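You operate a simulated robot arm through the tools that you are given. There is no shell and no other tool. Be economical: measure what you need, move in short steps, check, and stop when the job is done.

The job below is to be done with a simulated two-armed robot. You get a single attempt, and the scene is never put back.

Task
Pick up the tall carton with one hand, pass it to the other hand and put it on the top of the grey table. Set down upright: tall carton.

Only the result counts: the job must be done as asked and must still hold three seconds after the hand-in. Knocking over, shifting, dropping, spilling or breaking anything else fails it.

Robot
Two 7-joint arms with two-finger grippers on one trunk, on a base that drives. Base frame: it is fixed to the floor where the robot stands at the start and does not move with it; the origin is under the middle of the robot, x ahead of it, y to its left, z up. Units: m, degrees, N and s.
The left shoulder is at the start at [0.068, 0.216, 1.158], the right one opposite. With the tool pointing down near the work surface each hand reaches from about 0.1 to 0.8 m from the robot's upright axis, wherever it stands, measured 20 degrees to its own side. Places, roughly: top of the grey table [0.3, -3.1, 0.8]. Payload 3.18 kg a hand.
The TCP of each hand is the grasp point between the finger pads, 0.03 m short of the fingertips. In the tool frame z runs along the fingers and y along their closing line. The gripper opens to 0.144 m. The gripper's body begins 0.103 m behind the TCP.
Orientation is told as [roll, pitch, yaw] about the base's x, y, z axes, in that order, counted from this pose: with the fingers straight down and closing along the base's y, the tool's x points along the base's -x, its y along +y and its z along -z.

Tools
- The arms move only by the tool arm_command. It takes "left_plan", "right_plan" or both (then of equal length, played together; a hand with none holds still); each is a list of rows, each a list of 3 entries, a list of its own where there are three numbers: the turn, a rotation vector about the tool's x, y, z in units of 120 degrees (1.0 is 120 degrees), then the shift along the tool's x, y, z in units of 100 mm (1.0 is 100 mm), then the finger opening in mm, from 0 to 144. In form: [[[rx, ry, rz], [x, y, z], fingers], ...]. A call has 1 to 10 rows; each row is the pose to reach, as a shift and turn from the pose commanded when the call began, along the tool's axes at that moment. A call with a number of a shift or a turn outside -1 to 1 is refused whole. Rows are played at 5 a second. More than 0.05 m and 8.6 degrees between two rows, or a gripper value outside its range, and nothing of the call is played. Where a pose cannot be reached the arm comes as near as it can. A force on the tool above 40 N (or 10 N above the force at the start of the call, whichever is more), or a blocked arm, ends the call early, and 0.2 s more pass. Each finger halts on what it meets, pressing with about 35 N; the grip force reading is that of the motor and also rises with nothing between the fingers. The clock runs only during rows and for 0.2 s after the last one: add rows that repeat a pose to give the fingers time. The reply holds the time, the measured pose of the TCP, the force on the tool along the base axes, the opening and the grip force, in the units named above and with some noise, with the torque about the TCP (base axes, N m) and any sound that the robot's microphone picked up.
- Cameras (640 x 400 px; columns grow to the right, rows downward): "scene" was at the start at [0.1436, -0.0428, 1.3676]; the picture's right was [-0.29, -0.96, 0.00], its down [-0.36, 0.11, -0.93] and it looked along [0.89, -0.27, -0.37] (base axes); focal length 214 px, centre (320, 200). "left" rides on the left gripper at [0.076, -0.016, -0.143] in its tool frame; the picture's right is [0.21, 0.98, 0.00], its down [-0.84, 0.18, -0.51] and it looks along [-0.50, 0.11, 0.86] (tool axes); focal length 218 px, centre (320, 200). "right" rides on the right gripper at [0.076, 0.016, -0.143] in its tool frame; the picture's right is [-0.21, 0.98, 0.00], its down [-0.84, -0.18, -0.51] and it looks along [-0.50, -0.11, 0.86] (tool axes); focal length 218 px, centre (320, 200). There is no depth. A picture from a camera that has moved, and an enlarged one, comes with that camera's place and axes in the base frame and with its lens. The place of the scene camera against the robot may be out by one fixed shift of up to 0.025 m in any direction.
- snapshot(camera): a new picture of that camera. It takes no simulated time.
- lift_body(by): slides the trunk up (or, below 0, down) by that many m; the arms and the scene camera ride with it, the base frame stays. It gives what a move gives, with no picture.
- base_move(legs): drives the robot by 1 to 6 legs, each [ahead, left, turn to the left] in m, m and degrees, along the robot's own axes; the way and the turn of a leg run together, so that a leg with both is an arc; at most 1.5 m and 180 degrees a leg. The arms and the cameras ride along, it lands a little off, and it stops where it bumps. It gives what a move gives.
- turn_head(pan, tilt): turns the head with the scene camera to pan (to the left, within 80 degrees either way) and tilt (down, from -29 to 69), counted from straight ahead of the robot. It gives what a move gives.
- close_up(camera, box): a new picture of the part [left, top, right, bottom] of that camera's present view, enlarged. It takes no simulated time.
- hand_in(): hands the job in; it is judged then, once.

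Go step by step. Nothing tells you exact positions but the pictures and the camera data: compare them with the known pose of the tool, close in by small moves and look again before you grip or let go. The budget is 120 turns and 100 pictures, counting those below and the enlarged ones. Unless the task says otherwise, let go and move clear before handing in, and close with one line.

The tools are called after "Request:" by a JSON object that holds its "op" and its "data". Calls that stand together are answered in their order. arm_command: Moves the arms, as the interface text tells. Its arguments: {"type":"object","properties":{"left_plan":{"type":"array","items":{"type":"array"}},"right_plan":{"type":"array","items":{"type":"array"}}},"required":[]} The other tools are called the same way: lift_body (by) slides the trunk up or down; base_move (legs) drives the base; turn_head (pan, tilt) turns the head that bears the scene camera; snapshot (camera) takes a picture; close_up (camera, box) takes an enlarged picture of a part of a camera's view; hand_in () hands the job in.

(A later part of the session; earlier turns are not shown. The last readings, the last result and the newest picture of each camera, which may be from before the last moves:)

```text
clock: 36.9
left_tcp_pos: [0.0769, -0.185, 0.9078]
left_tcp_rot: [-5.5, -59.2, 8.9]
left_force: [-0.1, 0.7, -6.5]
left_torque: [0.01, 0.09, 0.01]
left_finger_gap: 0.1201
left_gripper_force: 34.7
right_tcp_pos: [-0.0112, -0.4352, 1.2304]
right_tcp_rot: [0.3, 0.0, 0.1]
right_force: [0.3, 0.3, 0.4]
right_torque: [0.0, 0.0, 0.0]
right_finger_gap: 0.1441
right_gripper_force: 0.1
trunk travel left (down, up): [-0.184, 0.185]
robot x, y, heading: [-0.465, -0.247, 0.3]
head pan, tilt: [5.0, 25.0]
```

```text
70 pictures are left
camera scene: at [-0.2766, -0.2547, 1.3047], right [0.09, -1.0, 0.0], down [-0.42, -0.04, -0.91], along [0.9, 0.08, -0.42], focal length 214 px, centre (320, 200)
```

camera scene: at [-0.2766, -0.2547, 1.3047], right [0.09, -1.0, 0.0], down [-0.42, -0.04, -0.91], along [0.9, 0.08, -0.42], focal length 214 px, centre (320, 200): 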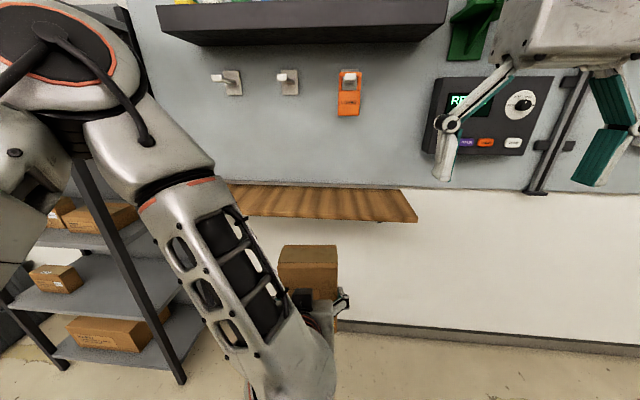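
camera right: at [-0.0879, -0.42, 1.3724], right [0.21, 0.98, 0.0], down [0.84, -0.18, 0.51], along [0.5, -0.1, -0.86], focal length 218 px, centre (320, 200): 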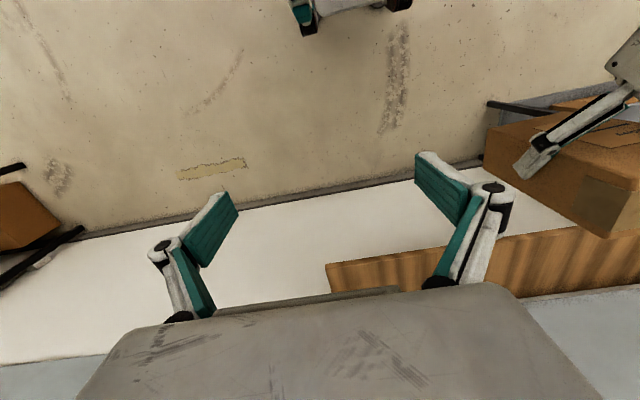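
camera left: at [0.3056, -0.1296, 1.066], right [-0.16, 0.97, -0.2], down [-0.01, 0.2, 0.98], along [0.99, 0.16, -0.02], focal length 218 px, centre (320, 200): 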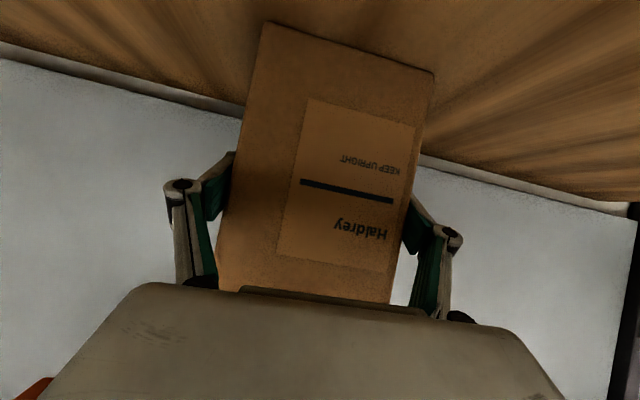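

The silhouettes suggest the right hand can come down on the carton from above without meeting the left forearm. Carton centre is now about [0.082, -0.185], top about z 1.01; I bring the right hand there in steps.

Request:
{"op": "arm_command", "data": {"right_plan": [[[0, 0, 0], [-0.23, 0, 0.25], 144], [[0, 0, 0], [-0.46, 0.1, 0.5], 144], [[0, 0, 0], [-0.7, 0.2, 0.75], 144], [[0, 0, 0], [-0.9, 0.4, 1.0], 144], [[0, 0, 0], [-0.9, 0.7, 1.0], 144], [[0, 0, 0], [-0.9, 1.0, 1.0], 144], [[0, 0, 0], [-0.9, 1.0, 1.0], 144]]}}

Request:
{"op": "snapshot", "data": {"camera": "scene"}}

Request:
{"op": "snapshot", "data": {"camera": "right"}}

```text
clock: 38.5
left_tcp_pos: [0.0771, -0.1832, 0.9024]
left_tcp_rot: [-4.5, -58.7, 8.2]
left_force: [0.1, -0.7, -6.1]
left_torque: [0.0, 0.04, 0.02]
left_finger_gap: 0.1201
left_gripper_force: 34.9
right_tcp_pos: [0.0587, -0.4256, 1.1207]
right_tcp_rot: [0.4, 0.0, -0.2]
right_force: [-0.1, -0.2, 0.0]
right_torque: [0.0, 0.03, 0.03]
right_finger_gap: 0.1441
right_gripper_force: 0.1
right hand out of reach, approached as far as the arm can: row 2, 3, 4, 5, 6, 7
trunk travel left (down, up): [-0.184, 0.185]
robot x, y, heading: [-0.4641, -0.2434, -0.2]
head pan, tilt: [5.0, 25.0]
```

```text
69 pictures are left
camera scene: at [-0.2759, -0.255, 1.3045], right [0.09, -1.0, 0.0], down [-0.42, -0.04, -0.91], along [0.9, 0.08, -0.42], focal length 214 px, centre (320, 200)
```

scene: 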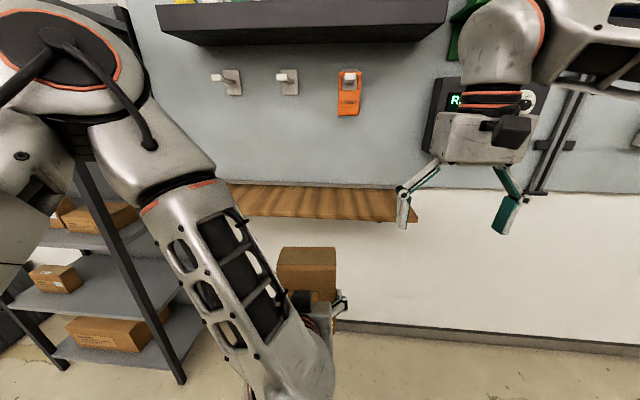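

```text
68 pictures are left
camera right: at [-0.0166, -0.4091, 1.2631], right [0.21, 0.98, 0.01], down [0.84, -0.19, 0.5], along [0.49, -0.1, -0.86], focal length 218 px, centre (320, 200)
```

right: 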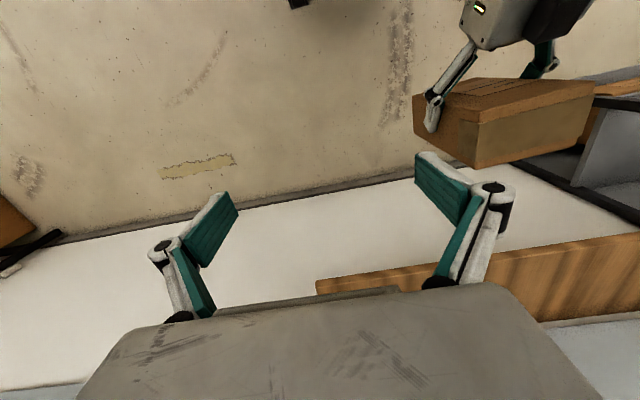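

The right arm has more sideways freedom lower down, so I lower both hands by another 10 cm, with the right hand still clear to the right of the carton.

Request:
{"op": "arm_command", "data": {"left_plan": [[[0, 0, 0], [0.22, 0, 0.13], 40], [[0, 0, 0], [0.43, 0, 0.26], 40], [[0, 0, 0], [0.65, 0, 0.39], 40], [[0, 0, 0], [0.86, 0, 0.52], 40], [[0, 0, 0], [0.86, 0, 0.52], 40], [[0, 0, 0], [0.86, 0, 0.52], 40]], "right_plan": [[[0, 0, 0], [0, 0.1, 0.3], 144], [[0, 0, 0], [0, 0.2, 0.6], 144], [[0, 0, 0], [0, 0.35, 0.9], 144], [[0, 0, 0], [0, 0.5, 1.0], 144], [[0, 0, 0], [0, 0.5, 1.0], 144], [[0, 0, 0], [0, 0.5, 1.0], 144]]}}

Request:
{"op": "snapshot", "data": {"camera": "scene"}}

```text
clock: 39.3
left_tcp_pos: [0.0984, -0.1472, 0.8436]
left_tcp_rot: [-9.1, -57.9, 18.3]
left_force: [0.7, -0.4, -5.7]
left_torque: [-0.04, 0.09, -0.01]
left_finger_gap: 0.1201
left_gripper_force: 35.2
right_tcp_pos: [0.061, -0.4048, 1.0431]
right_tcp_rot: [0.3, 0.0, -0.2]
right_force: [0.1, 0.0, -0.3]
right_torque: [0.03, 0.01, -0.01]
right_finger_gap: 0.1439
right_gripper_force: 0.1
right hand out of reach, approached as far as the arm can: row 2, 3
trunk travel left (down, up): [-0.184, 0.185]
robot x, y, heading: [-0.4666, -0.2481, 0.3]
head pan, tilt: [5.0, 25.0]
stopped in row 3 (left hand): the arm was blocked; the commanded pose is now the measured one
```

```text
67 pictures are left
camera scene: at [-0.2756, -0.2546, 1.3045], right [0.09, -1.0, 0.0], down [-0.42, -0.04, -0.91], along [0.9, 0.08, -0.42], focal length 214 px, centre (320, 200)
```

scene: 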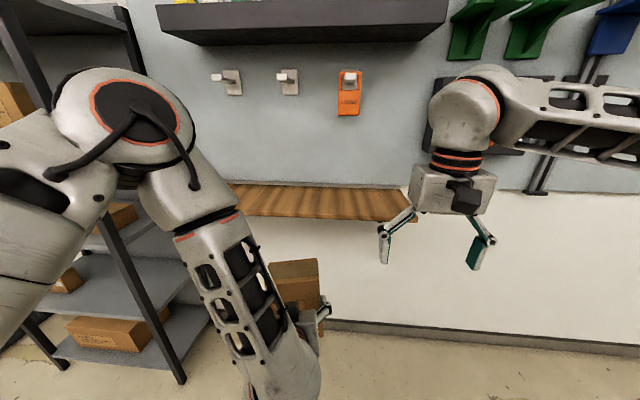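

The left arm met a joint limit and the carton yawed a little. I bring the left hand back up and straight, and hold the right where it is.

Request:
{"op": "arm_command", "data": {"left_plan": [[[0.01, 0, 0.013], [-0.13, -0.09, -0.16], 40], [[0.02, 0, 0.026], [-0.26, -0.18, -0.32], 40], [[0.03, 0, 0.04], [-0.39, -0.27, -0.48], 40], [[0.041, 0, 0.053], [-0.52, -0.37, -0.63], 40], [[0.041, 0, 0.053], [-0.52, -0.37, -0.63], 40]]}}

```text
clock: 40.5
left_tcp_pos: [0.0824, -0.1747, 0.9233]
left_tcp_rot: [-5.3, -58.1, 9.1]
left_force: [0.3, -0.2, -6.3]
left_torque: [-0.04, 0.11, 0.0]
left_finger_gap: 0.1202
left_gripper_force: 34.7
right_tcp_pos: [0.0607, -0.4045, 1.0426]
right_tcp_rot: [0.3, 0.0, -0.2]
right_force: [1.2, 0.2, 0.0]
right_torque: [0.02, 0.0, 0.02]
right_finger_gap: 0.1444
right_gripper_force: 0.0
trunk travel left (down, up): [-0.184, 0.185]
robot x, y, heading: [-0.4634, -0.2482, 0.4]
head pan, tilt: [5.0, 25.0]
```

Request:
{"op": "arm_command", "data": {"right_plan": [[[0, 0, 0], [0, -0.3, -0.2], 144], [[0, 0, 0], [0, -0.6, -0.5], 144], [[0, 0, 0], [0, -0.9, -0.8], 144], [[0, 0, 0], [0, -1.0, -1.0], 144], [[0, 0, 0], [0, -1.0, -1.0], 144]]}}

Request:
{"op": "arm_command", "data": {"left_plan": [[[0, 0, 0], [-0.15, -0.25, -0.11], 40], [[0, 0, 0], [-0.3, -0.5, -0.22], 40], [[0, 0, 0], [-0.45, -0.75, -0.33], 40], [[0, 0, 0], [-0.57, -1.0, -0.44], 40], [[0, 0, 0], [-0.57, -1.0, -0.44], 40]]}}

Request:
{"op": "snapshot", "data": {"camera": "scene"}}

```text
clock: 41.7
left_tcp_pos: [0.082, -0.176, 0.9289]
left_tcp_rot: [-6.0, -58.6, 9.4]
left_force: [-0.3, -0.5, -6.8]
left_torque: [-0.01, 0.07, 0.0]
left_finger_gap: 0.1201
left_gripper_force: 35.3
right_tcp_pos: [0.0604, -0.5052, 1.1435]
right_tcp_rot: [0.4, 0.1, -0.2]
right_force: [0.3, -0.2, 0.0]
right_torque: [-0.02, -0.02, 0.02]
right_finger_gap: 0.1438
right_gripper_force: 0.1
trunk travel left (down, up): [-0.184, 0.185]
robot x, y, heading: [-0.4648, -0.2471, 0.5]
head pan, tilt: [5.0, 25.0]
```

```text
clock: 43.1
left_tcp_pos: [0.0922, -0.2617, 1.0192]
left_tcp_rot: [-11.9, -57.3, 16.8]
left_force: [0.4, 1.0, -6.3]
left_torque: [-0.03, 0.08, -0.01]
left_finger_gap: 0.1199
left_gripper_force: 34.9
right_tcp_pos: [0.0602, -0.5058, 1.1428]
right_tcp_rot: [0.2, 0.0, -0.2]
right_force: [-0.2, -0.8, 0.3]
right_torque: [-0.01, -0.01, 0.0]
right_finger_gap: 0.1443
right_gripper_force: 0.1
trunk travel left (down, up): [-0.184, 0.185]
robot x, y, heading: [-0.4644, -0.2478, 0.1]
head pan, tilt: [5.0, 25.0]
stopped in row 5 (left hand): the arm was blocked; the commanded pose is now the measured one
```

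```text
66 pictures are left
camera scene: at [-0.2765, -0.2544, 1.3047], right [0.09, -1.0, 0.0], down [-0.42, -0.04, -0.91], along [0.9, 0.08, -0.42], focal length 214 px, centre (320, 200)
```

scene: 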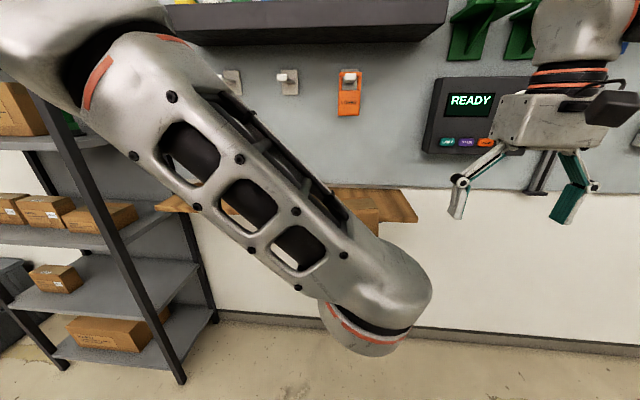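

Pointing forward keeps the left arm near its limits. In the free space here I instead swing the left hand (with the carton) so that it points to the right; the carton then offers its thin side to the right hand's closing line.

Request:
{"op": "arm_command", "data": {"left_plan": [[[0.0561, 0.0074, 0.0353], [0, 0.05, 0], 40], [[0.1122, 0.0148, 0.0706], [0, 0.1, 0], 40], [[0.1683, 0.0222, 0.1059], [0, 0.15, 0], 40], [[0.2244, 0.0296, 0.1412], [0, 0.2, 0], 40], [[0.2805, 0.037, 0.1765], [0, 0.25, 0], 40], [[0.3366, 0.0444, 0.2118], [0, 0.3, 0], 40], [[0.3927, 0.0518, 0.2471], [0, 0.35, 0], 40], [[0.4488, 0.0592, 0.2824], [0, 0.4, 0], 40], [[0.5049, 0.0666, 0.3177], [0, 0.45, 0], 40], [[0.561, 0.074, 0.353], [0, 0.5, 0], 40]]}}

Request:
{"op": "snapshot", "data": {"camera": "scene"}}

```text
clock: 45.3
left_tcp_pos: [0.0868, -0.2101, 1.0126]
left_tcp_rot: [-11.6, -56.9, -63.8]
left_force: [0.0, -0.2, -6.5]
left_torque: [0.02, 0.04, -0.02]
left_finger_gap: 0.1199
left_gripper_force: 35.4
right_tcp_pos: [0.0619, -0.5055, 1.1422]
right_tcp_rot: [0.2, 0.1, -0.3]
right_force: [0.2, -0.2, -0.2]
right_torque: [-0.05, 0.01, 0.01]
right_finger_gap: 0.1438
right_gripper_force: 0.1
trunk travel left (down, up): [-0.184, 0.185]
robot x, y, heading: [-0.4612, -0.2462, 0.2]
head pan, tilt: [5.0, 25.0]
```

```text
65 pictures are left
camera scene: at [-0.2754, -0.2537, 1.3043], right [0.09, -1.0, 0.0], down [-0.42, -0.04, -0.91], along [0.9, 0.08, -0.42], focal length 214 px, centre (320, 200)
```

scene: 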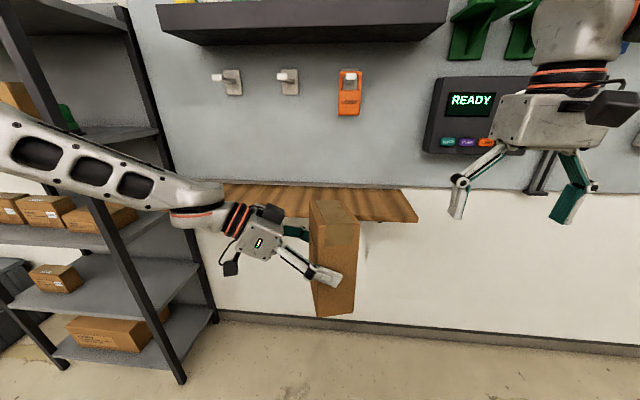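

That works very well: the left arm now lies off to the left and the carton is exposed. I square the carton up (remaining yaw about 16°, tilt about 5°) and bring it further right.

Request:
{"op": "arm_command", "data": {"left_plan": [[[0.023, 0.002, 0.027], [-0.15, -0.09, 0.25], 40], [[0.046, 0.004, 0.054], [-0.3, -0.17, 0.5], 40], [[0.07, 0.007, 0.081], [-0.45, -0.25, 0.75], 40], [[0.093, 0.009, 0.1075], [-0.59, -0.34, 0.99], 40], [[0.093, 0.009, 0.1075], [-0.59, -0.34, 0.99], 40]], "right_plan": [[[0, 0, 0], [0, 0, -0.2], 144], [[0, 0, 0], [0, 0, -0.4], 144], [[0, 0, 0], [0, 0, -0.4], 144], [[0, 0, 0], [0, 0, -0.4], 144], [[0, 0, 0], [0, 0, -0.4], 144]]}}

Request:
{"op": "snapshot", "data": {"camera": "scene"}}

Request:
{"op": "snapshot", "data": {"camera": "right"}}

```text
clock: 46.5
left_tcp_pos: [0.0857, -0.332, 1.0132]
left_tcp_rot: [-2.5, -57.6, -88.0]
left_force: [0.0, 0.4, -4.7]
left_torque: [0.1, -0.01, 0.02]
left_finger_gap: 0.1198
left_gripper_force: 35.0
right_tcp_pos: [0.0526, -0.4931, 1.1714]
right_tcp_rot: [0.6, -0.4, -0.6]
right_force: [-1.2, 0.0, 0.3]
right_torque: [0.0, -0.03, -0.01]
right_finger_gap: 0.1441
right_gripper_force: 0.0
right hand out of reach, approached as far as the arm can: row 2, 3, 4, 5
trunk travel left (down, up): [-0.184, 0.185]
robot x, y, heading: [-0.464, -0.2447, 0.1]
head pan, tilt: [5.0, 25.0]
```

```text
64 pictures are left
camera scene: at [-0.2768, -0.2539, 1.3048], right [0.09, -1.0, 0.0], down [-0.42, -0.04, -0.91], along [0.9, 0.08, -0.42], focal length 214 px, centre (320, 200)
```

scene: 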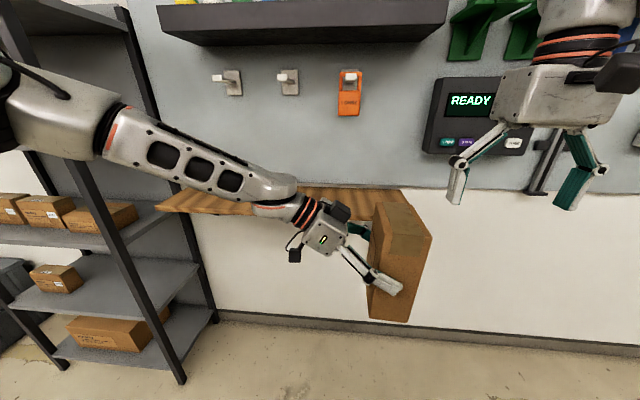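

```text
63 pictures are left
camera right: at [-0.0244, -0.4757, 1.3133], right [0.22, 0.98, 0.01], down [0.84, -0.19, 0.51], along [0.5, -0.1, -0.86], focal length 218 px, centre (320, 200)
```

right: 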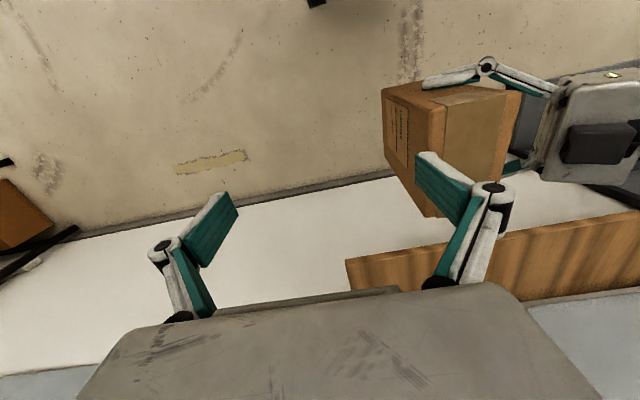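

The carton is now square and upright. I bring it further right and slightly lower, underneath the right hand, in two halves.

Request:
{"op": "arm_command", "data": {"left_plan": [[[0, 0, 0], [-0.1, -0.05, 0.24], 40], [[0, 0, 0], [-0.2, -0.11, 0.48], 40], [[0, 0, 0], [-0.31, -0.165, 0.72], 40], [[0, 0, 0], [-0.31, -0.165, 0.72], 40]]}}

Request:
{"op": "snapshot", "data": {"camera": "right"}}

Request:
{"op": "snapshot", "data": {"camera": "scene"}}

```text
clock: 47.5
left_tcp_pos: [0.0687, -0.4088, 1.0007]
left_tcp_rot: [-2.5, -57.6, -87.8]
left_force: [-0.3, 0.9, -5.9]
left_torque: [0.07, 0.0, -0.02]
left_finger_gap: 0.12
left_gripper_force: 35.1
right_tcp_pos: [0.0529, -0.4923, 1.1696]
right_tcp_rot: [0.5, -0.2, -0.7]
right_force: [0.7, -0.2, 0.0]
right_torque: [-0.04, 0.03, 0.01]
right_finger_gap: 0.1441
right_gripper_force: 0.0
trunk travel left (down, up): [-0.184, 0.185]
robot x, y, heading: [-0.462, -0.2465, 0.4]
head pan, tilt: [5.0, 25.0]
```

```text
62 pictures are left
camera right: at [-0.0239, -0.4758, 1.3128], right [0.22, 0.98, 0.01], down [0.84, -0.19, 0.51], along [0.5, -0.1, -0.86], focal length 218 px, centre (320, 200)
```

right: 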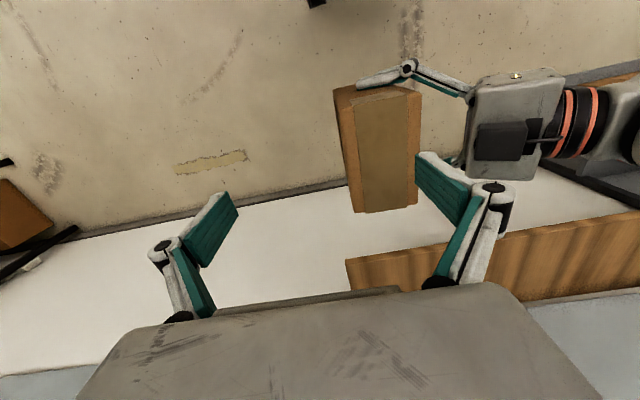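

```text
61 pictures are left
camera scene: at [-0.2764, -0.2541, 1.3047], right [0.09, -1.0, 0.0], down [-0.42, -0.04, -0.91], along [0.9, 0.08, -0.42], focal length 214 px, centre (320, 200)
```

scene: 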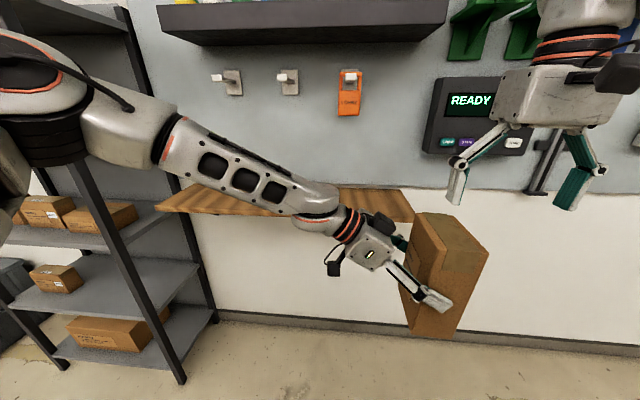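

The carton's top centre is about [0.06, -0.42, 1.10]. I move it the last 7 cm under the right hand and narrow the right gripper to 90 mm.

Request:
{"op": "arm_command", "data": {"left_plan": [[[0, 0, 0], [-0.12, -0.04, 0.22], 40], [[0, 0, 0], [-0.24, -0.08, 0.44], 40], [[0, 0, 0], [-0.36, -0.1, 0.66], 40], [[0, 0, 0], [-0.36, -0.1, 0.66], 40]], "right_plan": [[[0, 0, 0], [0, 0, 0], 90], [[0, 0, 0], [0, 0, 0], 90], [[0, 0, 0], [0, 0, 0], 90], [[0, 0, 0], [0, 0, 0], 90]]}}

Request:
{"op": "snapshot", "data": {"camera": "right"}}

Request:
{"op": "snapshot", "data": {"camera": "scene"}}

```text
clock: 48.5
left_tcp_pos: [0.0601, -0.485, 0.9952]
left_tcp_rot: [-2.4, -57.5, -87.7]
left_force: [-0.1, 0.1, -6.0]
left_torque: [0.07, 0.02, 0.01]
left_finger_gap: 0.1197
left_gripper_force: 34.8
right_tcp_pos: [0.0531, -0.4931, 1.1708]
right_tcp_rot: [0.6, -0.3, -0.6]
right_force: [0.5, -0.6, 0.8]
right_torque: [-0.03, -0.02, -0.02]
right_finger_gap: 0.0898
right_gripper_force: 0.0
trunk travel left (down, up): [-0.184, 0.185]
robot x, y, heading: [-0.4629, -0.2444, 0.2]
head pan, tilt: [5.0, 25.0]
```

```text
60 pictures are left
camera right: at [-0.024, -0.4759, 1.3128], right [0.22, 0.98, 0.01], down [0.84, -0.19, 0.51], along [0.5, -0.1, -0.86], focal length 218 px, centre (320, 200)
```

right: 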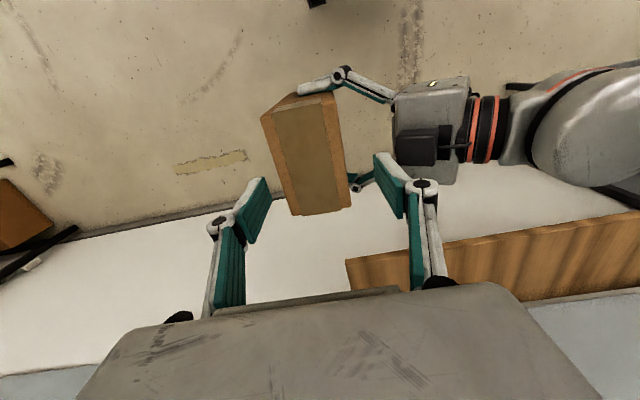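

```text
59 pictures are left
camera scene: at [-0.2765, -0.2542, 1.3047], right [0.09, -1.0, 0.0], down [-0.42, -0.04, -0.91], along [0.9, 0.08, -0.42], focal length 214 px, centre (320, 200)
```

scene: 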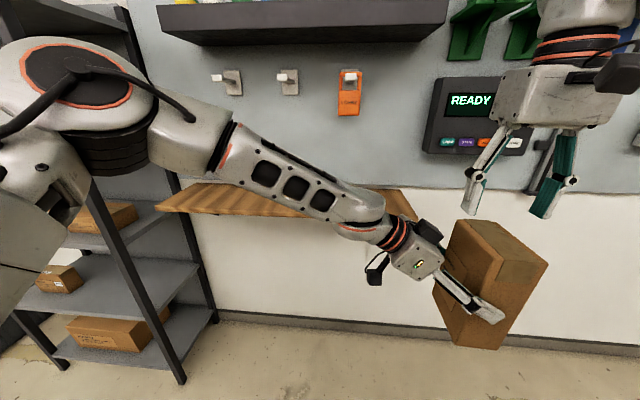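

The carton top is centred within about 1 cm of the right hand and parallel to it. I lower the right hand over it, shifting 7 mm right.

Request:
{"op": "arm_command", "data": {"right_plan": [[[0, 0, 0], [0, -0.07, 0.1], 94], [[0, 0, 0], [0, -0.07, 0.25], 94], [[0, 0, 0], [0, -0.07, 0.4], 94], [[0, 0, 0], [0, -0.07, 0.5], 94], [[0, 0, 0], [0, -0.07, 0.5], 94]]}}

Request:
{"op": "snapshot", "data": {"camera": "right"}}

Request:
{"op": "snapshot", "data": {"camera": "scene"}}

```text
clock: 49.7
left_tcp_pos: [0.0598, -0.4853, 0.9961]
left_tcp_rot: [-2.5, -57.4, -87.9]
left_force: [0.1, 0.3, -5.5]
left_torque: [0.11, -0.01, 0.01]
left_finger_gap: 0.1196
left_gripper_force: 34.7
right_tcp_pos: [0.0527, -0.4983, 1.122]
right_tcp_rot: [0.4, -0.1, -0.2]
right_force: [-1.0, 0.7, -0.4]
right_torque: [-0.02, -0.02, 0.02]
right_finger_gap: 0.094
right_gripper_force: 0.0
trunk travel left (down, up): [-0.184, 0.185]
robot x, y, heading: [-0.4678, -0.2494, 0.4]
head pan, tilt: [5.0, 25.0]
```

```text
58 pictures are left
camera right: at [-0.0234, -0.4833, 1.2632], right [0.21, 0.98, 0.0], down [0.84, -0.18, 0.51], along [0.5, -0.1, -0.86], focal length 218 px, centre (320, 200)
```

right: 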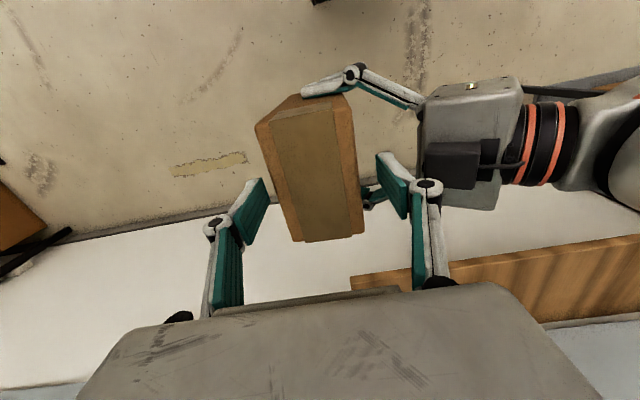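

```text
57 pictures are left
camera scene: at [-0.2765, -0.2548, 1.3047], right [0.09, -1.0, 0.0], down [-0.42, -0.04, -0.91], along [0.9, 0.08, -0.42], focal length 214 px, centre (320, 200)
```

scene: 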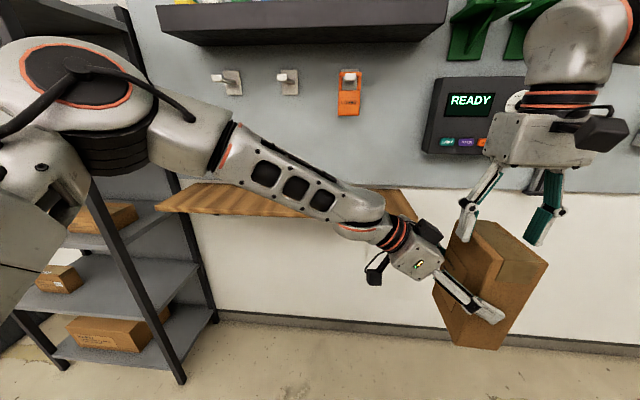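

The carton sits a little to the -y side between the fingers; I shift 7 mm more to the right and check before descending.

Request:
{"op": "arm_command", "data": {"right_plan": [[[0, 0, 0], [0, -0.07, 0], 96], [[0, 0, 0], [0, -0.07, 0.05], 96], [[0, 0, 0], [0, -0.07, 0.05], 96]]}}

Request:
{"op": "close_up", "data": {"camera": "right", "box": [190, 60, 510, 260]}}

Request:
{"op": "close_up", "data": {"camera": "scene", "box": [400, 120, 600, 280]}}

```text
clock: 50.5
left_tcp_pos: [0.0589, -0.4849, 0.9952]
left_tcp_rot: [-2.5, -57.5, -87.9]
left_force: [-0.2, 0.9, -5.4]
left_torque: [0.08, -0.01, -0.03]
left_finger_gap: 0.1198
left_gripper_force: 35.1
right_tcp_pos: [0.0526, -0.5074, 1.1166]
right_tcp_rot: [0.3, 0.0, -0.2]
right_force: [0.0, -0.2, 0.3]
right_torque: [0.02, -0.01, 0.01]
right_finger_gap: 0.0958
right_gripper_force: 0.0
trunk travel left (down, up): [-0.184, 0.185]
robot x, y, heading: [-0.4672, -0.2463, 0.6]
head pan, tilt: [5.0, 25.0]
```

```text
2.00 times, centred on (350, 160) of right
camera zoom: at [-0.0237, -0.4904, 1.2583], right [0.21, 0.98, 0.01], down [0.84, -0.18, 0.51], along [0.5, -0.1, -0.86], focal length 436 px, centre (260, 280)
```

zoom: 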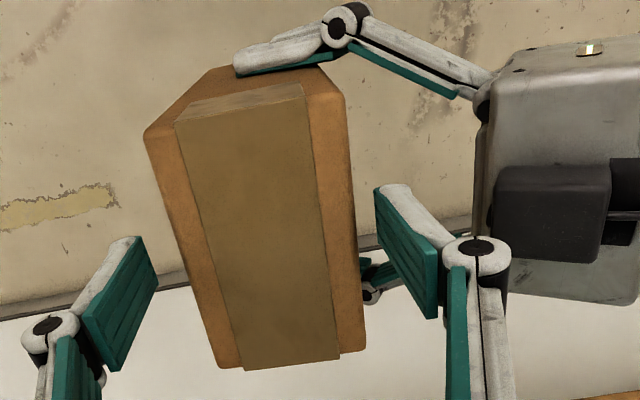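

```text
2.50 times, centred on (500, 200) of scene
camera zoom: at [-0.2764, -0.2549, 1.3047], right [0.09, -1.0, 0.0], down [-0.42, -0.04, -0.91], along [0.9, 0.08, -0.42], focal length 536 px, centre (-130, 200)
```

zoom: 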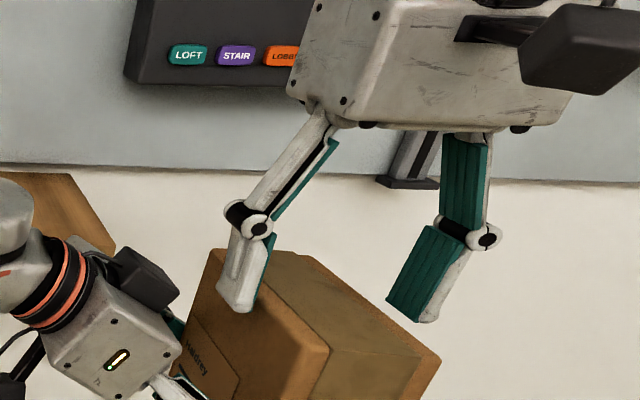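

Centred to within 2 mm. I descend 4 cm onto the carton.

Request:
{"op": "arm_command", "data": {"right_plan": [[[0, 0, 0], [0, 0, 0.1], 96], [[0, 0, 0], [0, 0, 0.2], 96], [[0, 0, 0], [0, 0, 0.3], 96], [[0, 0, 0], [0, 0, 0.4], 96], [[0, 0, 0], [0, 0, 0.4], 96]]}}

Request:
{"op": "close_up", "data": {"camera": "right", "box": [190, 60, 510, 260]}}

Request:
{"op": "close_up", "data": {"camera": "scene", "box": [400, 120, 600, 280]}}

```text
clock: 51.7
left_tcp_pos: [0.0596, -0.4842, 0.9958]
left_tcp_rot: [-2.5, -57.4, -87.9]
left_force: [-0.2, 0.5, -6.1]
left_torque: [0.09, 0.03, 0.01]
left_finger_gap: 0.1198
left_gripper_force: 35.0
right_tcp_pos: [0.052, -0.5067, 1.0759]
right_tcp_rot: [0.3, 0.0, -0.2]
right_force: [-0.1, -0.2, 0.3]
right_torque: [0.01, -0.01, 0.0]
right_finger_gap: 0.096
right_gripper_force: 0.1
trunk travel left (down, up): [-0.184, 0.185]
robot x, y, heading: [-0.4646, -0.2507, 0.1]
head pan, tilt: [5.0, 25.0]
```

```text
2.00 times, centred on (350, 160) of right
camera zoom: at [-0.0232, -0.4901, 1.218], right [0.21, 0.98, 0.0], down [0.84, -0.18, 0.51], along [0.5, -0.1, -0.86], focal length 436 px, centre (260, 280)
```

zoom: 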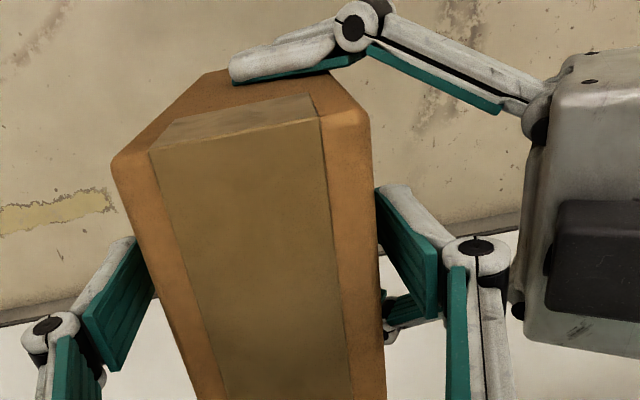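

```text
2.50 times, centred on (500, 200) of scene
camera zoom: at [-0.2765, -0.2548, 1.3047], right [0.09, -1.0, 0.0], down [-0.42, -0.04, -0.91], along [0.9, 0.08, -0.42], focal length 536 px, centre (-130, 200)
```

zoom: 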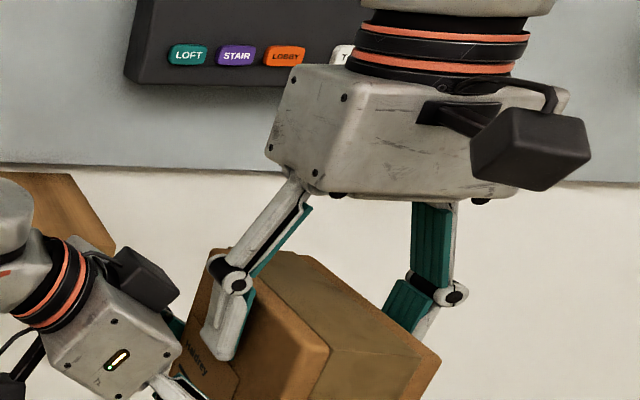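

The fingers straddle the top nicely. I close the right gripper while the left still holds.

Request:
{"op": "arm_command", "data": {"right_plan": [[[0, 0, 0], [0, 0, 0.03], 86], [[0, 0, 0], [0, 0, 0.05], 76], [[0, 0, 0], [0, 0, 0.05], 66], [[0, 0, 0], [0, 0, 0.05], 50], [[0, 0, 0], [0, 0, 0.05], 30], [[0, 0, 0], [0, 0, 0.05], 10]]}}

Request:
{"op": "close_up", "data": {"camera": "scene", "box": [400, 120, 600, 280]}}

```text
clock: 53.1
left_tcp_pos: [0.0591, -0.4853, 0.9947]
left_tcp_rot: [-2.6, -57.5, -87.9]
left_force: [1.4, -28.2, -18.6]
left_torque: [0.21, 0.06, -0.01]
left_finger_gap: 0.1197
left_gripper_force: 34.7
right_tcp_pos: [0.0531, -0.504, 1.0726]
right_tcp_rot: [0.5, 0.0, -0.1]
right_force: [-1.3, 28.1, 12.7]
right_torque: [2.28, -0.04, 0.16]
right_finger_gap: 0.0751
right_gripper_force: 34.7
trunk travel left (down, up): [-0.184, 0.185]
robot x, y, heading: [-0.4658, -0.2447, 0.2]
head pan, tilt: [5.0, 25.0]
```

```text
2.50 times, centred on (500, 200) of scene
camera zoom: at [-0.2764, -0.2548, 1.3046], right [0.09, -1.0, 0.0], down [-0.42, -0.04, -0.91], along [0.9, 0.08, -0.42], focal length 536 px, centre (-130, 200)
```

zoom: 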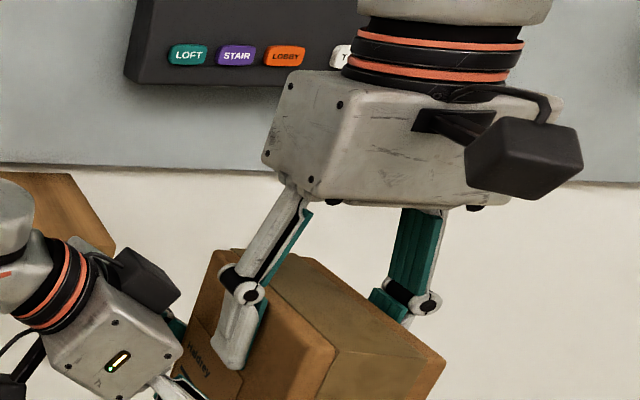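

Both hands hold the carton, but they pull 28 N sideways against each other. I relieve this by shifting the right hand slightly left before releasing.

Request:
{"op": "arm_command", "data": {"right_plan": [[[0, 0, 0], [0, 0.02, -0.01], 10], [[0, 0, 0], [0, 0.04, -0.02], 10], [[0, 0, 0], [0, 0.04, -0.02], 10]]}}

```text
clock: 53.9
left_tcp_pos: [0.059, -0.4843, 0.9957]
left_tcp_rot: [-2.4, -57.4, -88.0]
left_force: [-6.1, -0.2, -10.2]
left_torque: [-0.92, -0.49, -0.36]
left_finger_gap: 0.1198
left_gripper_force: 34.9
right_tcp_pos: [0.0537, -0.5037, 1.0724]
right_tcp_rot: [0.2, 0.1, -0.2]
right_force: [5.8, 1.3, 4.5]
right_torque: [1.16, 0.07, 0.28]
right_finger_gap: 0.075
right_gripper_force: 34.9
trunk travel left (down, up): [-0.184, 0.185]
robot x, y, heading: [-0.4634, -0.2488, 0.6]
head pan, tilt: [5.0, 25.0]
```

The forces are balanced now. I open the left gripper and see whether the right holds the weight.

Request:
{"op": "arm_command", "data": {"left_plan": [[[0, 0, 0], [0, 0, 0], 122], [[0, 0, 0], [0, 0, 0], 130], [[0, 0, 0], [0, 0, 0], 140], [[0, 0, 0], [0, 0, 0], 144]]}}

Request:
{"op": "snapshot", "data": {"camera": "scene"}}

Request:
{"op": "snapshot", "data": {"camera": "left"}}

```text
clock: 54.9
left_tcp_pos: [0.06, -0.4851, 0.9959]
left_tcp_rot: [-2.6, -57.5, -87.9]
left_force: [-0.4, -0.1, -0.7]
left_torque: [0.01, -0.01, 0.01]
left_finger_gap: 0.1441
left_gripper_force: 0.1
right_tcp_pos: [0.0535, -0.5021, 1.074]
right_tcp_rot: [0.3, -0.1, -0.1]
right_force: [0.3, 0.5, 0.1]
right_torque: [-0.02, 0.05, -0.02]
right_finger_gap: 0.0748
right_gripper_force: 35.0
trunk travel left (down, up): [-0.184, 0.185]
robot x, y, heading: [-0.4645, -0.2497, 0.4]
head pan, tilt: [5.0, 25.0]
```

```text
51 pictures are left
camera scene: at [-0.2764, -0.2548, 1.3046], right [0.09, -1.0, 0.0], down [-0.42, -0.04, -0.91], along [0.9, 0.08, -0.42], focal length 214 px, centre (320, 200)
```

scene: 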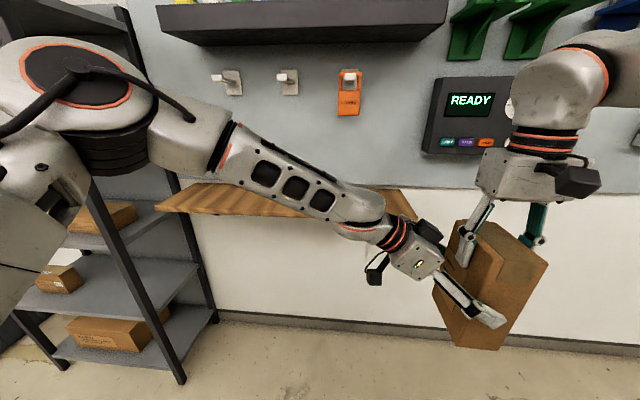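

```text
50 pictures are left
camera left: at [0.0435, -0.3251, 1.0086], right [0.97, 0.11, -0.2], down [0.2, -0.02, 0.98], along [0.11, -0.99, -0.05], focal length 218 px, centre (320, 200)
```

left: 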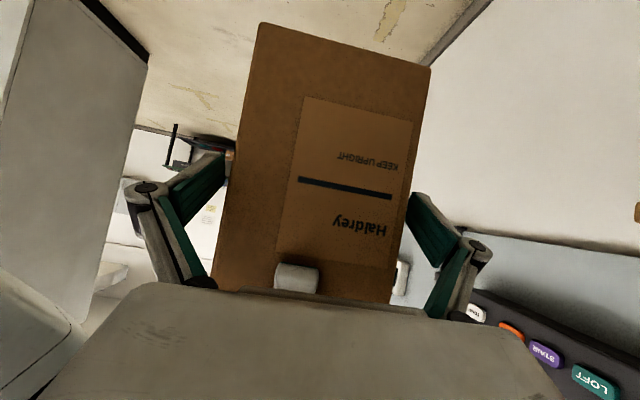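

The fingers are free of the carton on both sides. I withdraw the left hand along its own axis.

Request:
{"op": "arm_command", "data": {"left_plan": [[[0, 0, 0], [0, 0, -0.1], 144], [[0, 0, 0], [0, 0, -0.3], 144], [[0, 0, 0], [0, 0, -0.6], 144], [[0, 0, 0], [0, 0, -1.0], 144], [[0, 0, 0], [0, 0, -1.0], 144]]}}

Request:
{"op": "snapshot", "data": {"camera": "scene"}}

```text
clock: 56.1
left_tcp_pos: [0.0605, -0.4008, 1.0495]
left_tcp_rot: [-2.6, -57.4, -87.7]
left_force: [1.3, 0.1, 0.3]
left_torque: [-0.01, 0.0, 0.02]
left_finger_gap: 0.1439
left_gripper_force: 0.1
right_tcp_pos: [0.0534, -0.5031, 1.0716]
right_tcp_rot: [0.3, 0.2, -0.1]
right_force: [-0.2, -0.2, -1.2]
right_torque: [-0.02, 0.07, 0.03]
right_finger_gap: 0.0747
right_gripper_force: 35.3
trunk travel left (down, up): [-0.184, 0.185]
robot x, y, heading: [-0.4637, -0.2488, -0.2]
head pan, tilt: [5.0, 25.0]
```

```text
49 pictures are left
camera scene: at [-0.2758, -0.2555, 1.3044], right [0.09, -1.0, 0.0], down [-0.42, -0.04, -0.91], along [0.9, 0.08, -0.42], focal length 214 px, centre (320, 200)
```

scene: 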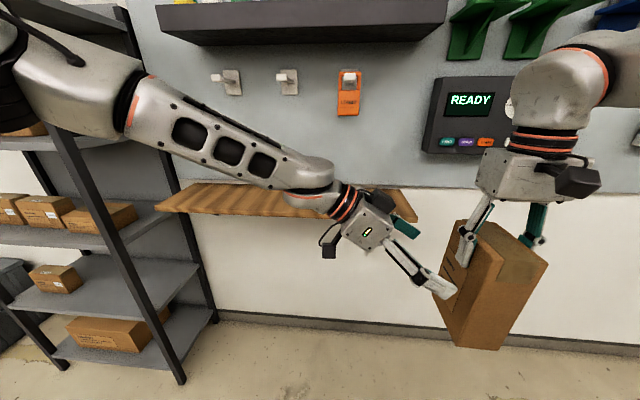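

The right hand holds the carton by itself. I withdraw the left hand further and look towards the grey table.

Request:
{"op": "arm_command", "data": {"left_plan": [[[0, 0, 0], [0, -0.1, -0.3], 144], [[0, 0, 0], [0, -0.3, -0.6], 144], [[0, 0, 0], [0, -0.6, -0.9], 120], [[0, 0, 0], [0, -0.9, -1.0], 90], [[0, 0, 0], [0, -0.9, -1.0], 60]]}}

Request:
{"op": "turn_head", "data": {"pan": -75, "tilt": 15}}

Request:
{"op": "snapshot", "data": {"camera": "scene"}}

```text
clock: 57.3
left_tcp_pos: [-0.0288, -0.316, 1.1036]
left_tcp_rot: [-2.7, -57.5, -87.7]
left_force: [-0.2, 0.9, -1.1]
left_torque: [0.01, 0.01, -0.03]
left_finger_gap: 0.06
left_gripper_force: 0.1
right_tcp_pos: [0.0534, -0.5022, 1.0725]
right_tcp_rot: [0.3, 0.1, -0.2]
right_force: [0.2, 0.3, 0.1]
right_torque: [-0.02, 0.04, -0.02]
right_finger_gap: 0.0744
right_gripper_force: 34.7
trunk travel left (down, up): [-0.184, 0.185]
robot x, y, heading: [-0.4654, -0.2472, -0.0]
head pan, tilt: [5.0, 25.0]
```

```text
clock: 58.8
left_tcp_pos: [-0.0303, -0.3171, 1.104]
left_tcp_rot: [-2.5, -57.7, -87.8]
left_force: [1.0, -0.7, 0.2]
left_torque: [-0.02, 0.02, 0.0]
left_finger_gap: 0.0599
left_gripper_force: 0.1
right_tcp_pos: [0.0528, -0.5028, 1.0735]
right_tcp_rot: [0.3, 0.0, -0.1]
right_force: [0.0, 0.3, -0.1]
right_torque: [-0.03, 0.03, -0.01]
right_finger_gap: 0.0746
right_gripper_force: 35.3
trunk travel left (down, up): [-0.184, 0.185]
robot x, y, heading: [-0.47, -0.2493, 0.4]
head pan, tilt: [-75.0, 15.0]
```

```text
48 pictures are left
camera scene: at [-0.3435, -0.3533, 1.3209], right [-0.96, -0.26, 0.0], down [-0.07, 0.25, -0.97], along [0.25, -0.93, -0.26], focal length 214 px, centre (320, 200)
```

scene: 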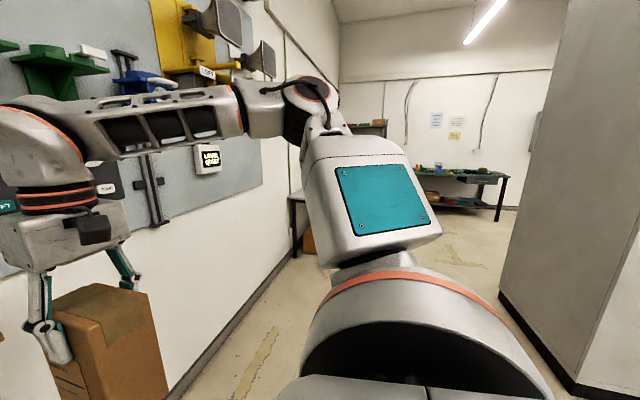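

The way runs along the wall to the right; I keep facing the wall and strafe right, first 1.3 m, then look again.

Request:
{"op": "base_move", "data": {"legs": [[-0.1, -1.3, 0]]}}

Request:
{"op": "snapshot", "data": {"camera": "scene"}}

Request:
{"op": "snapshot", "data": {"camera": "right"}}

```text
clock: 70.4
left_tcp_pos: [-0.1105, -1.6022, 1.1049]
left_tcp_rot: [-2.5, -57.5, -86.8]
left_force: [-0.1, 0.3, -0.7]
left_torque: [0.0, 0.01, 0.03]
left_finger_gap: 0.0601
left_gripper_force: 0.1
right_tcp_pos: [-0.023, -1.7876, 1.0725]
right_tcp_rot: [0.3, 0.0, 0.9]
right_force: [-1.3, -0.3, 0.4]
right_torque: [-0.04, 0.04, 0.02]
right_finger_gap: 0.0745
right_gripper_force: 35.1
trunk travel left (down, up): [-0.184, 0.185]
robot x, y, heading: [-0.5487, -1.5448, 1.5]
head pan, tilt: [-75.0, 15.0]
```

```text
47 pictures are left
camera scene: at [-0.4233, -1.6452, 1.3209], right [-0.96, -0.28, 0.0], down [-0.07, 0.25, -0.97], along [0.27, -0.93, -0.26], focal length 214 px, centre (320, 200)
```

scene: 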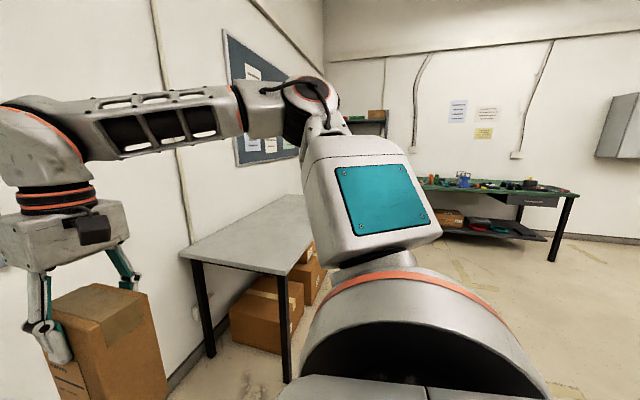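

```text
46 pictures are left
camera right: at [-0.1001, -1.7721, 1.2148], right [0.19, 0.98, 0.0], down [0.85, -0.17, 0.51], along [0.5, -0.09, -0.86], focal length 218 px, centre (320, 200)
```

right: 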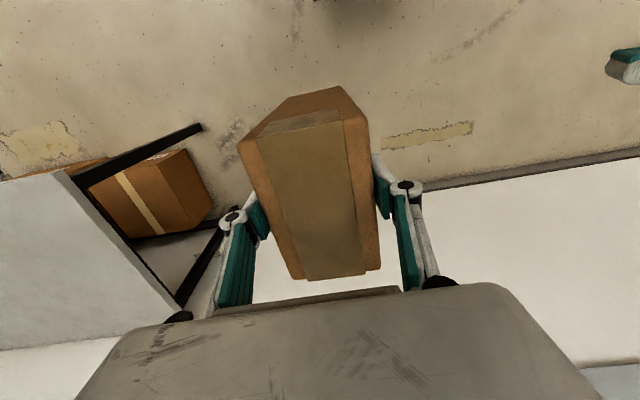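

The grey table is empty: top from about x -0.08 to 0.5, beginning at y ≈ -2.34. The carton's bottom is at about z 0.90, safely above 0.80; I carry it over the table.

Request:
{"op": "base_move", "data": {"legs": [[0.0, -0.5, -1.5], [0.1, -0.46, 0]]}}

Request:
{"op": "turn_head", "data": {"pan": -25, "tilt": 35}}

Request:
{"op": "snapshot", "data": {"camera": "scene"}}

Request:
{"op": "snapshot", "data": {"camera": "right"}}

Request:
{"op": "snapshot", "data": {"camera": "left"}}

```text
clock: 79.5
left_tcp_pos: [-0.0072, -2.5788, 1.1041]
left_tcp_rot: [-2.6, -57.5, -88.3]
left_force: [0.0, 0.0, -0.1]
left_torque: [-0.02, 0.03, 0.01]
left_finger_gap: 0.0603
left_gripper_force: 0.0
right_tcp_pos: [0.0749, -2.7659, 1.0729]
right_tcp_rot: [0.4, 0.1, -0.6]
right_force: [-0.4, -0.4, 0.2]
right_torque: [0.04, 0.01, -0.02]
right_finger_gap: 0.0746
right_gripper_force: 35.2
trunk travel left (down, up): [-0.184, 0.185]
robot x, y, heading: [-0.4403, -2.5048, -0.3]
head pan, tilt: [-75.0, 15.0]
```

```text
clock: 80.7
left_tcp_pos: [-0.0081, -2.579, 1.1044]
left_tcp_rot: [-2.6, -57.5, -88.3]
left_force: [-0.1, 0.4, 0.9]
left_torque: [-0.02, 0.0, -0.02]
left_finger_gap: 0.0599
left_gripper_force: 0.1
right_tcp_pos: [0.0749, -2.7642, 1.0714]
right_tcp_rot: [0.3, 0.0, -0.5]
right_force: [0.9, 0.0, 0.3]
right_torque: [0.01, 0.01, 0.01]
right_finger_gap: 0.0746
right_gripper_force: 35.1
trunk travel left (down, up): [-0.184, 0.185]
robot x, y, heading: [-0.4377, -2.5046, -0.3]
head pan, tilt: [-25.0, 35.0]
```

```text
45 pictures are left
camera scene: at [-0.2656, -2.5595, 1.2889], right [-0.43, -0.9, 0.0], down [-0.52, 0.24, -0.82], along [0.74, -0.35, -0.57], focal length 214 px, centre (320, 200)
```

scene: 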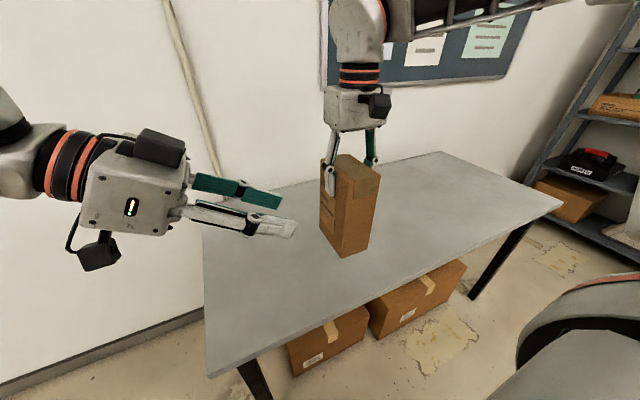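

```text
44 pictures are left
camera right: at [-0.002, -2.7473, 1.2147], right [0.22, 0.98, 0.0], down [0.84, -0.19, 0.51], along [0.49, -0.11, -0.86], focal length 218 px, centre (320, 200)
```

right: 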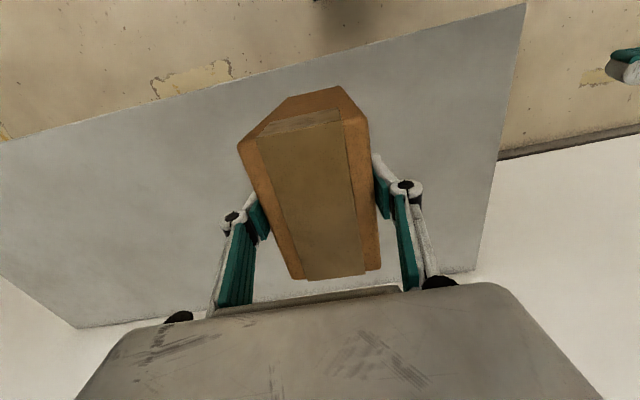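

```text
43 pictures are left
camera left: at [-0.022, -2.4179, 1.1174], right [0.97, 0.1, -0.2], down [0.2, -0.03, 0.98], along [0.1, -0.99, -0.05], focal length 218 px, centre (320, 200)
```

left: 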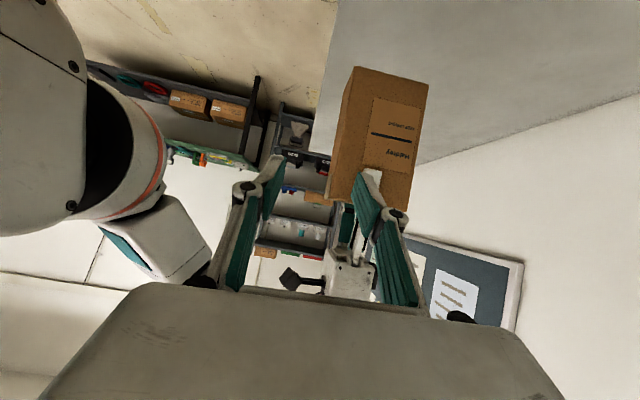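

The table's front edge is near x -0.02, so I move the carton 9 cm further in with the arm while lowering it part of the way.

Request:
{"op": "arm_command", "data": {"right_plan": [[[0, 0, 0], [-0.2, 0, 0.1], 10], [[0, 0, 0], [-0.4, 0, 0.2], 10], [[0, 0, 0], [-0.6, 0, 0.3], 10], [[0, 0, 0], [-0.8, 0, 0.4], 10], [[0, 0, 0], [-0.9, 0, 0.5], 10], [[0, 0, 0], [-0.9, 0, 0.5], 10]]}}

Request:
{"op": "snapshot", "data": {"camera": "scene"}}

Request:
{"op": "snapshot", "data": {"camera": "left"}}

```text
clock: 82.1
left_tcp_pos: [-0.0077, -2.5763, 1.1064]
left_tcp_rot: [-2.5, -57.5, -88.4]
left_force: [-0.3, 0.0, -0.5]
left_torque: [0.05, 0.0, -0.03]
left_finger_gap: 0.0601
left_gripper_force: 0.1
right_tcp_pos: [0.1642, -2.7641, 1.0217]
right_tcp_rot: [0.3, 0.0, -0.6]
right_force: [-0.2, 0.2, 0.0]
right_torque: [0.0, 0.02, -0.03]
right_finger_gap: 0.0744
right_gripper_force: 35.2
trunk travel left (down, up): [-0.184, 0.185]
robot x, y, heading: [-0.4459, -2.5054, 0.2]
head pan, tilt: [-25.0, 35.0]
```

```text
42 pictures are left
camera scene: at [-0.2658, -2.5594, 1.289], right [-0.43, -0.91, 0.0], down [-0.52, 0.24, -0.82], along [0.74, -0.35, -0.57], focal length 214 px, centre (320, 200)
```

scene: 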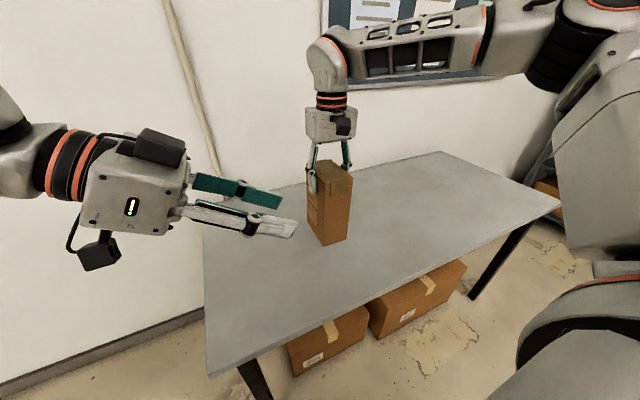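

```text
41 pictures are left
camera left: at [-0.0222, -2.4179, 1.1176], right [0.97, 0.1, -0.2], down [0.2, -0.03, 0.98], along [0.1, -0.99, -0.05], focal length 218 px, centre (320, 200)
```

left: 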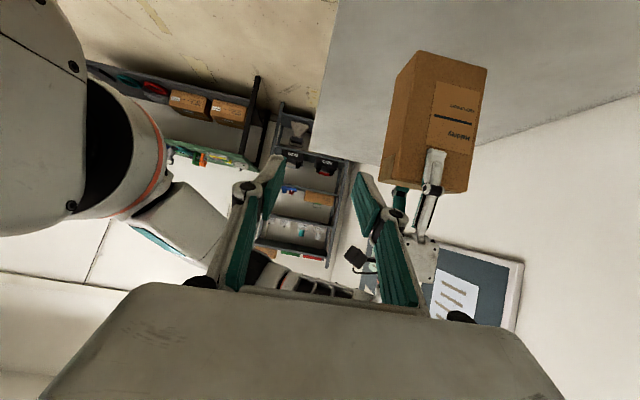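

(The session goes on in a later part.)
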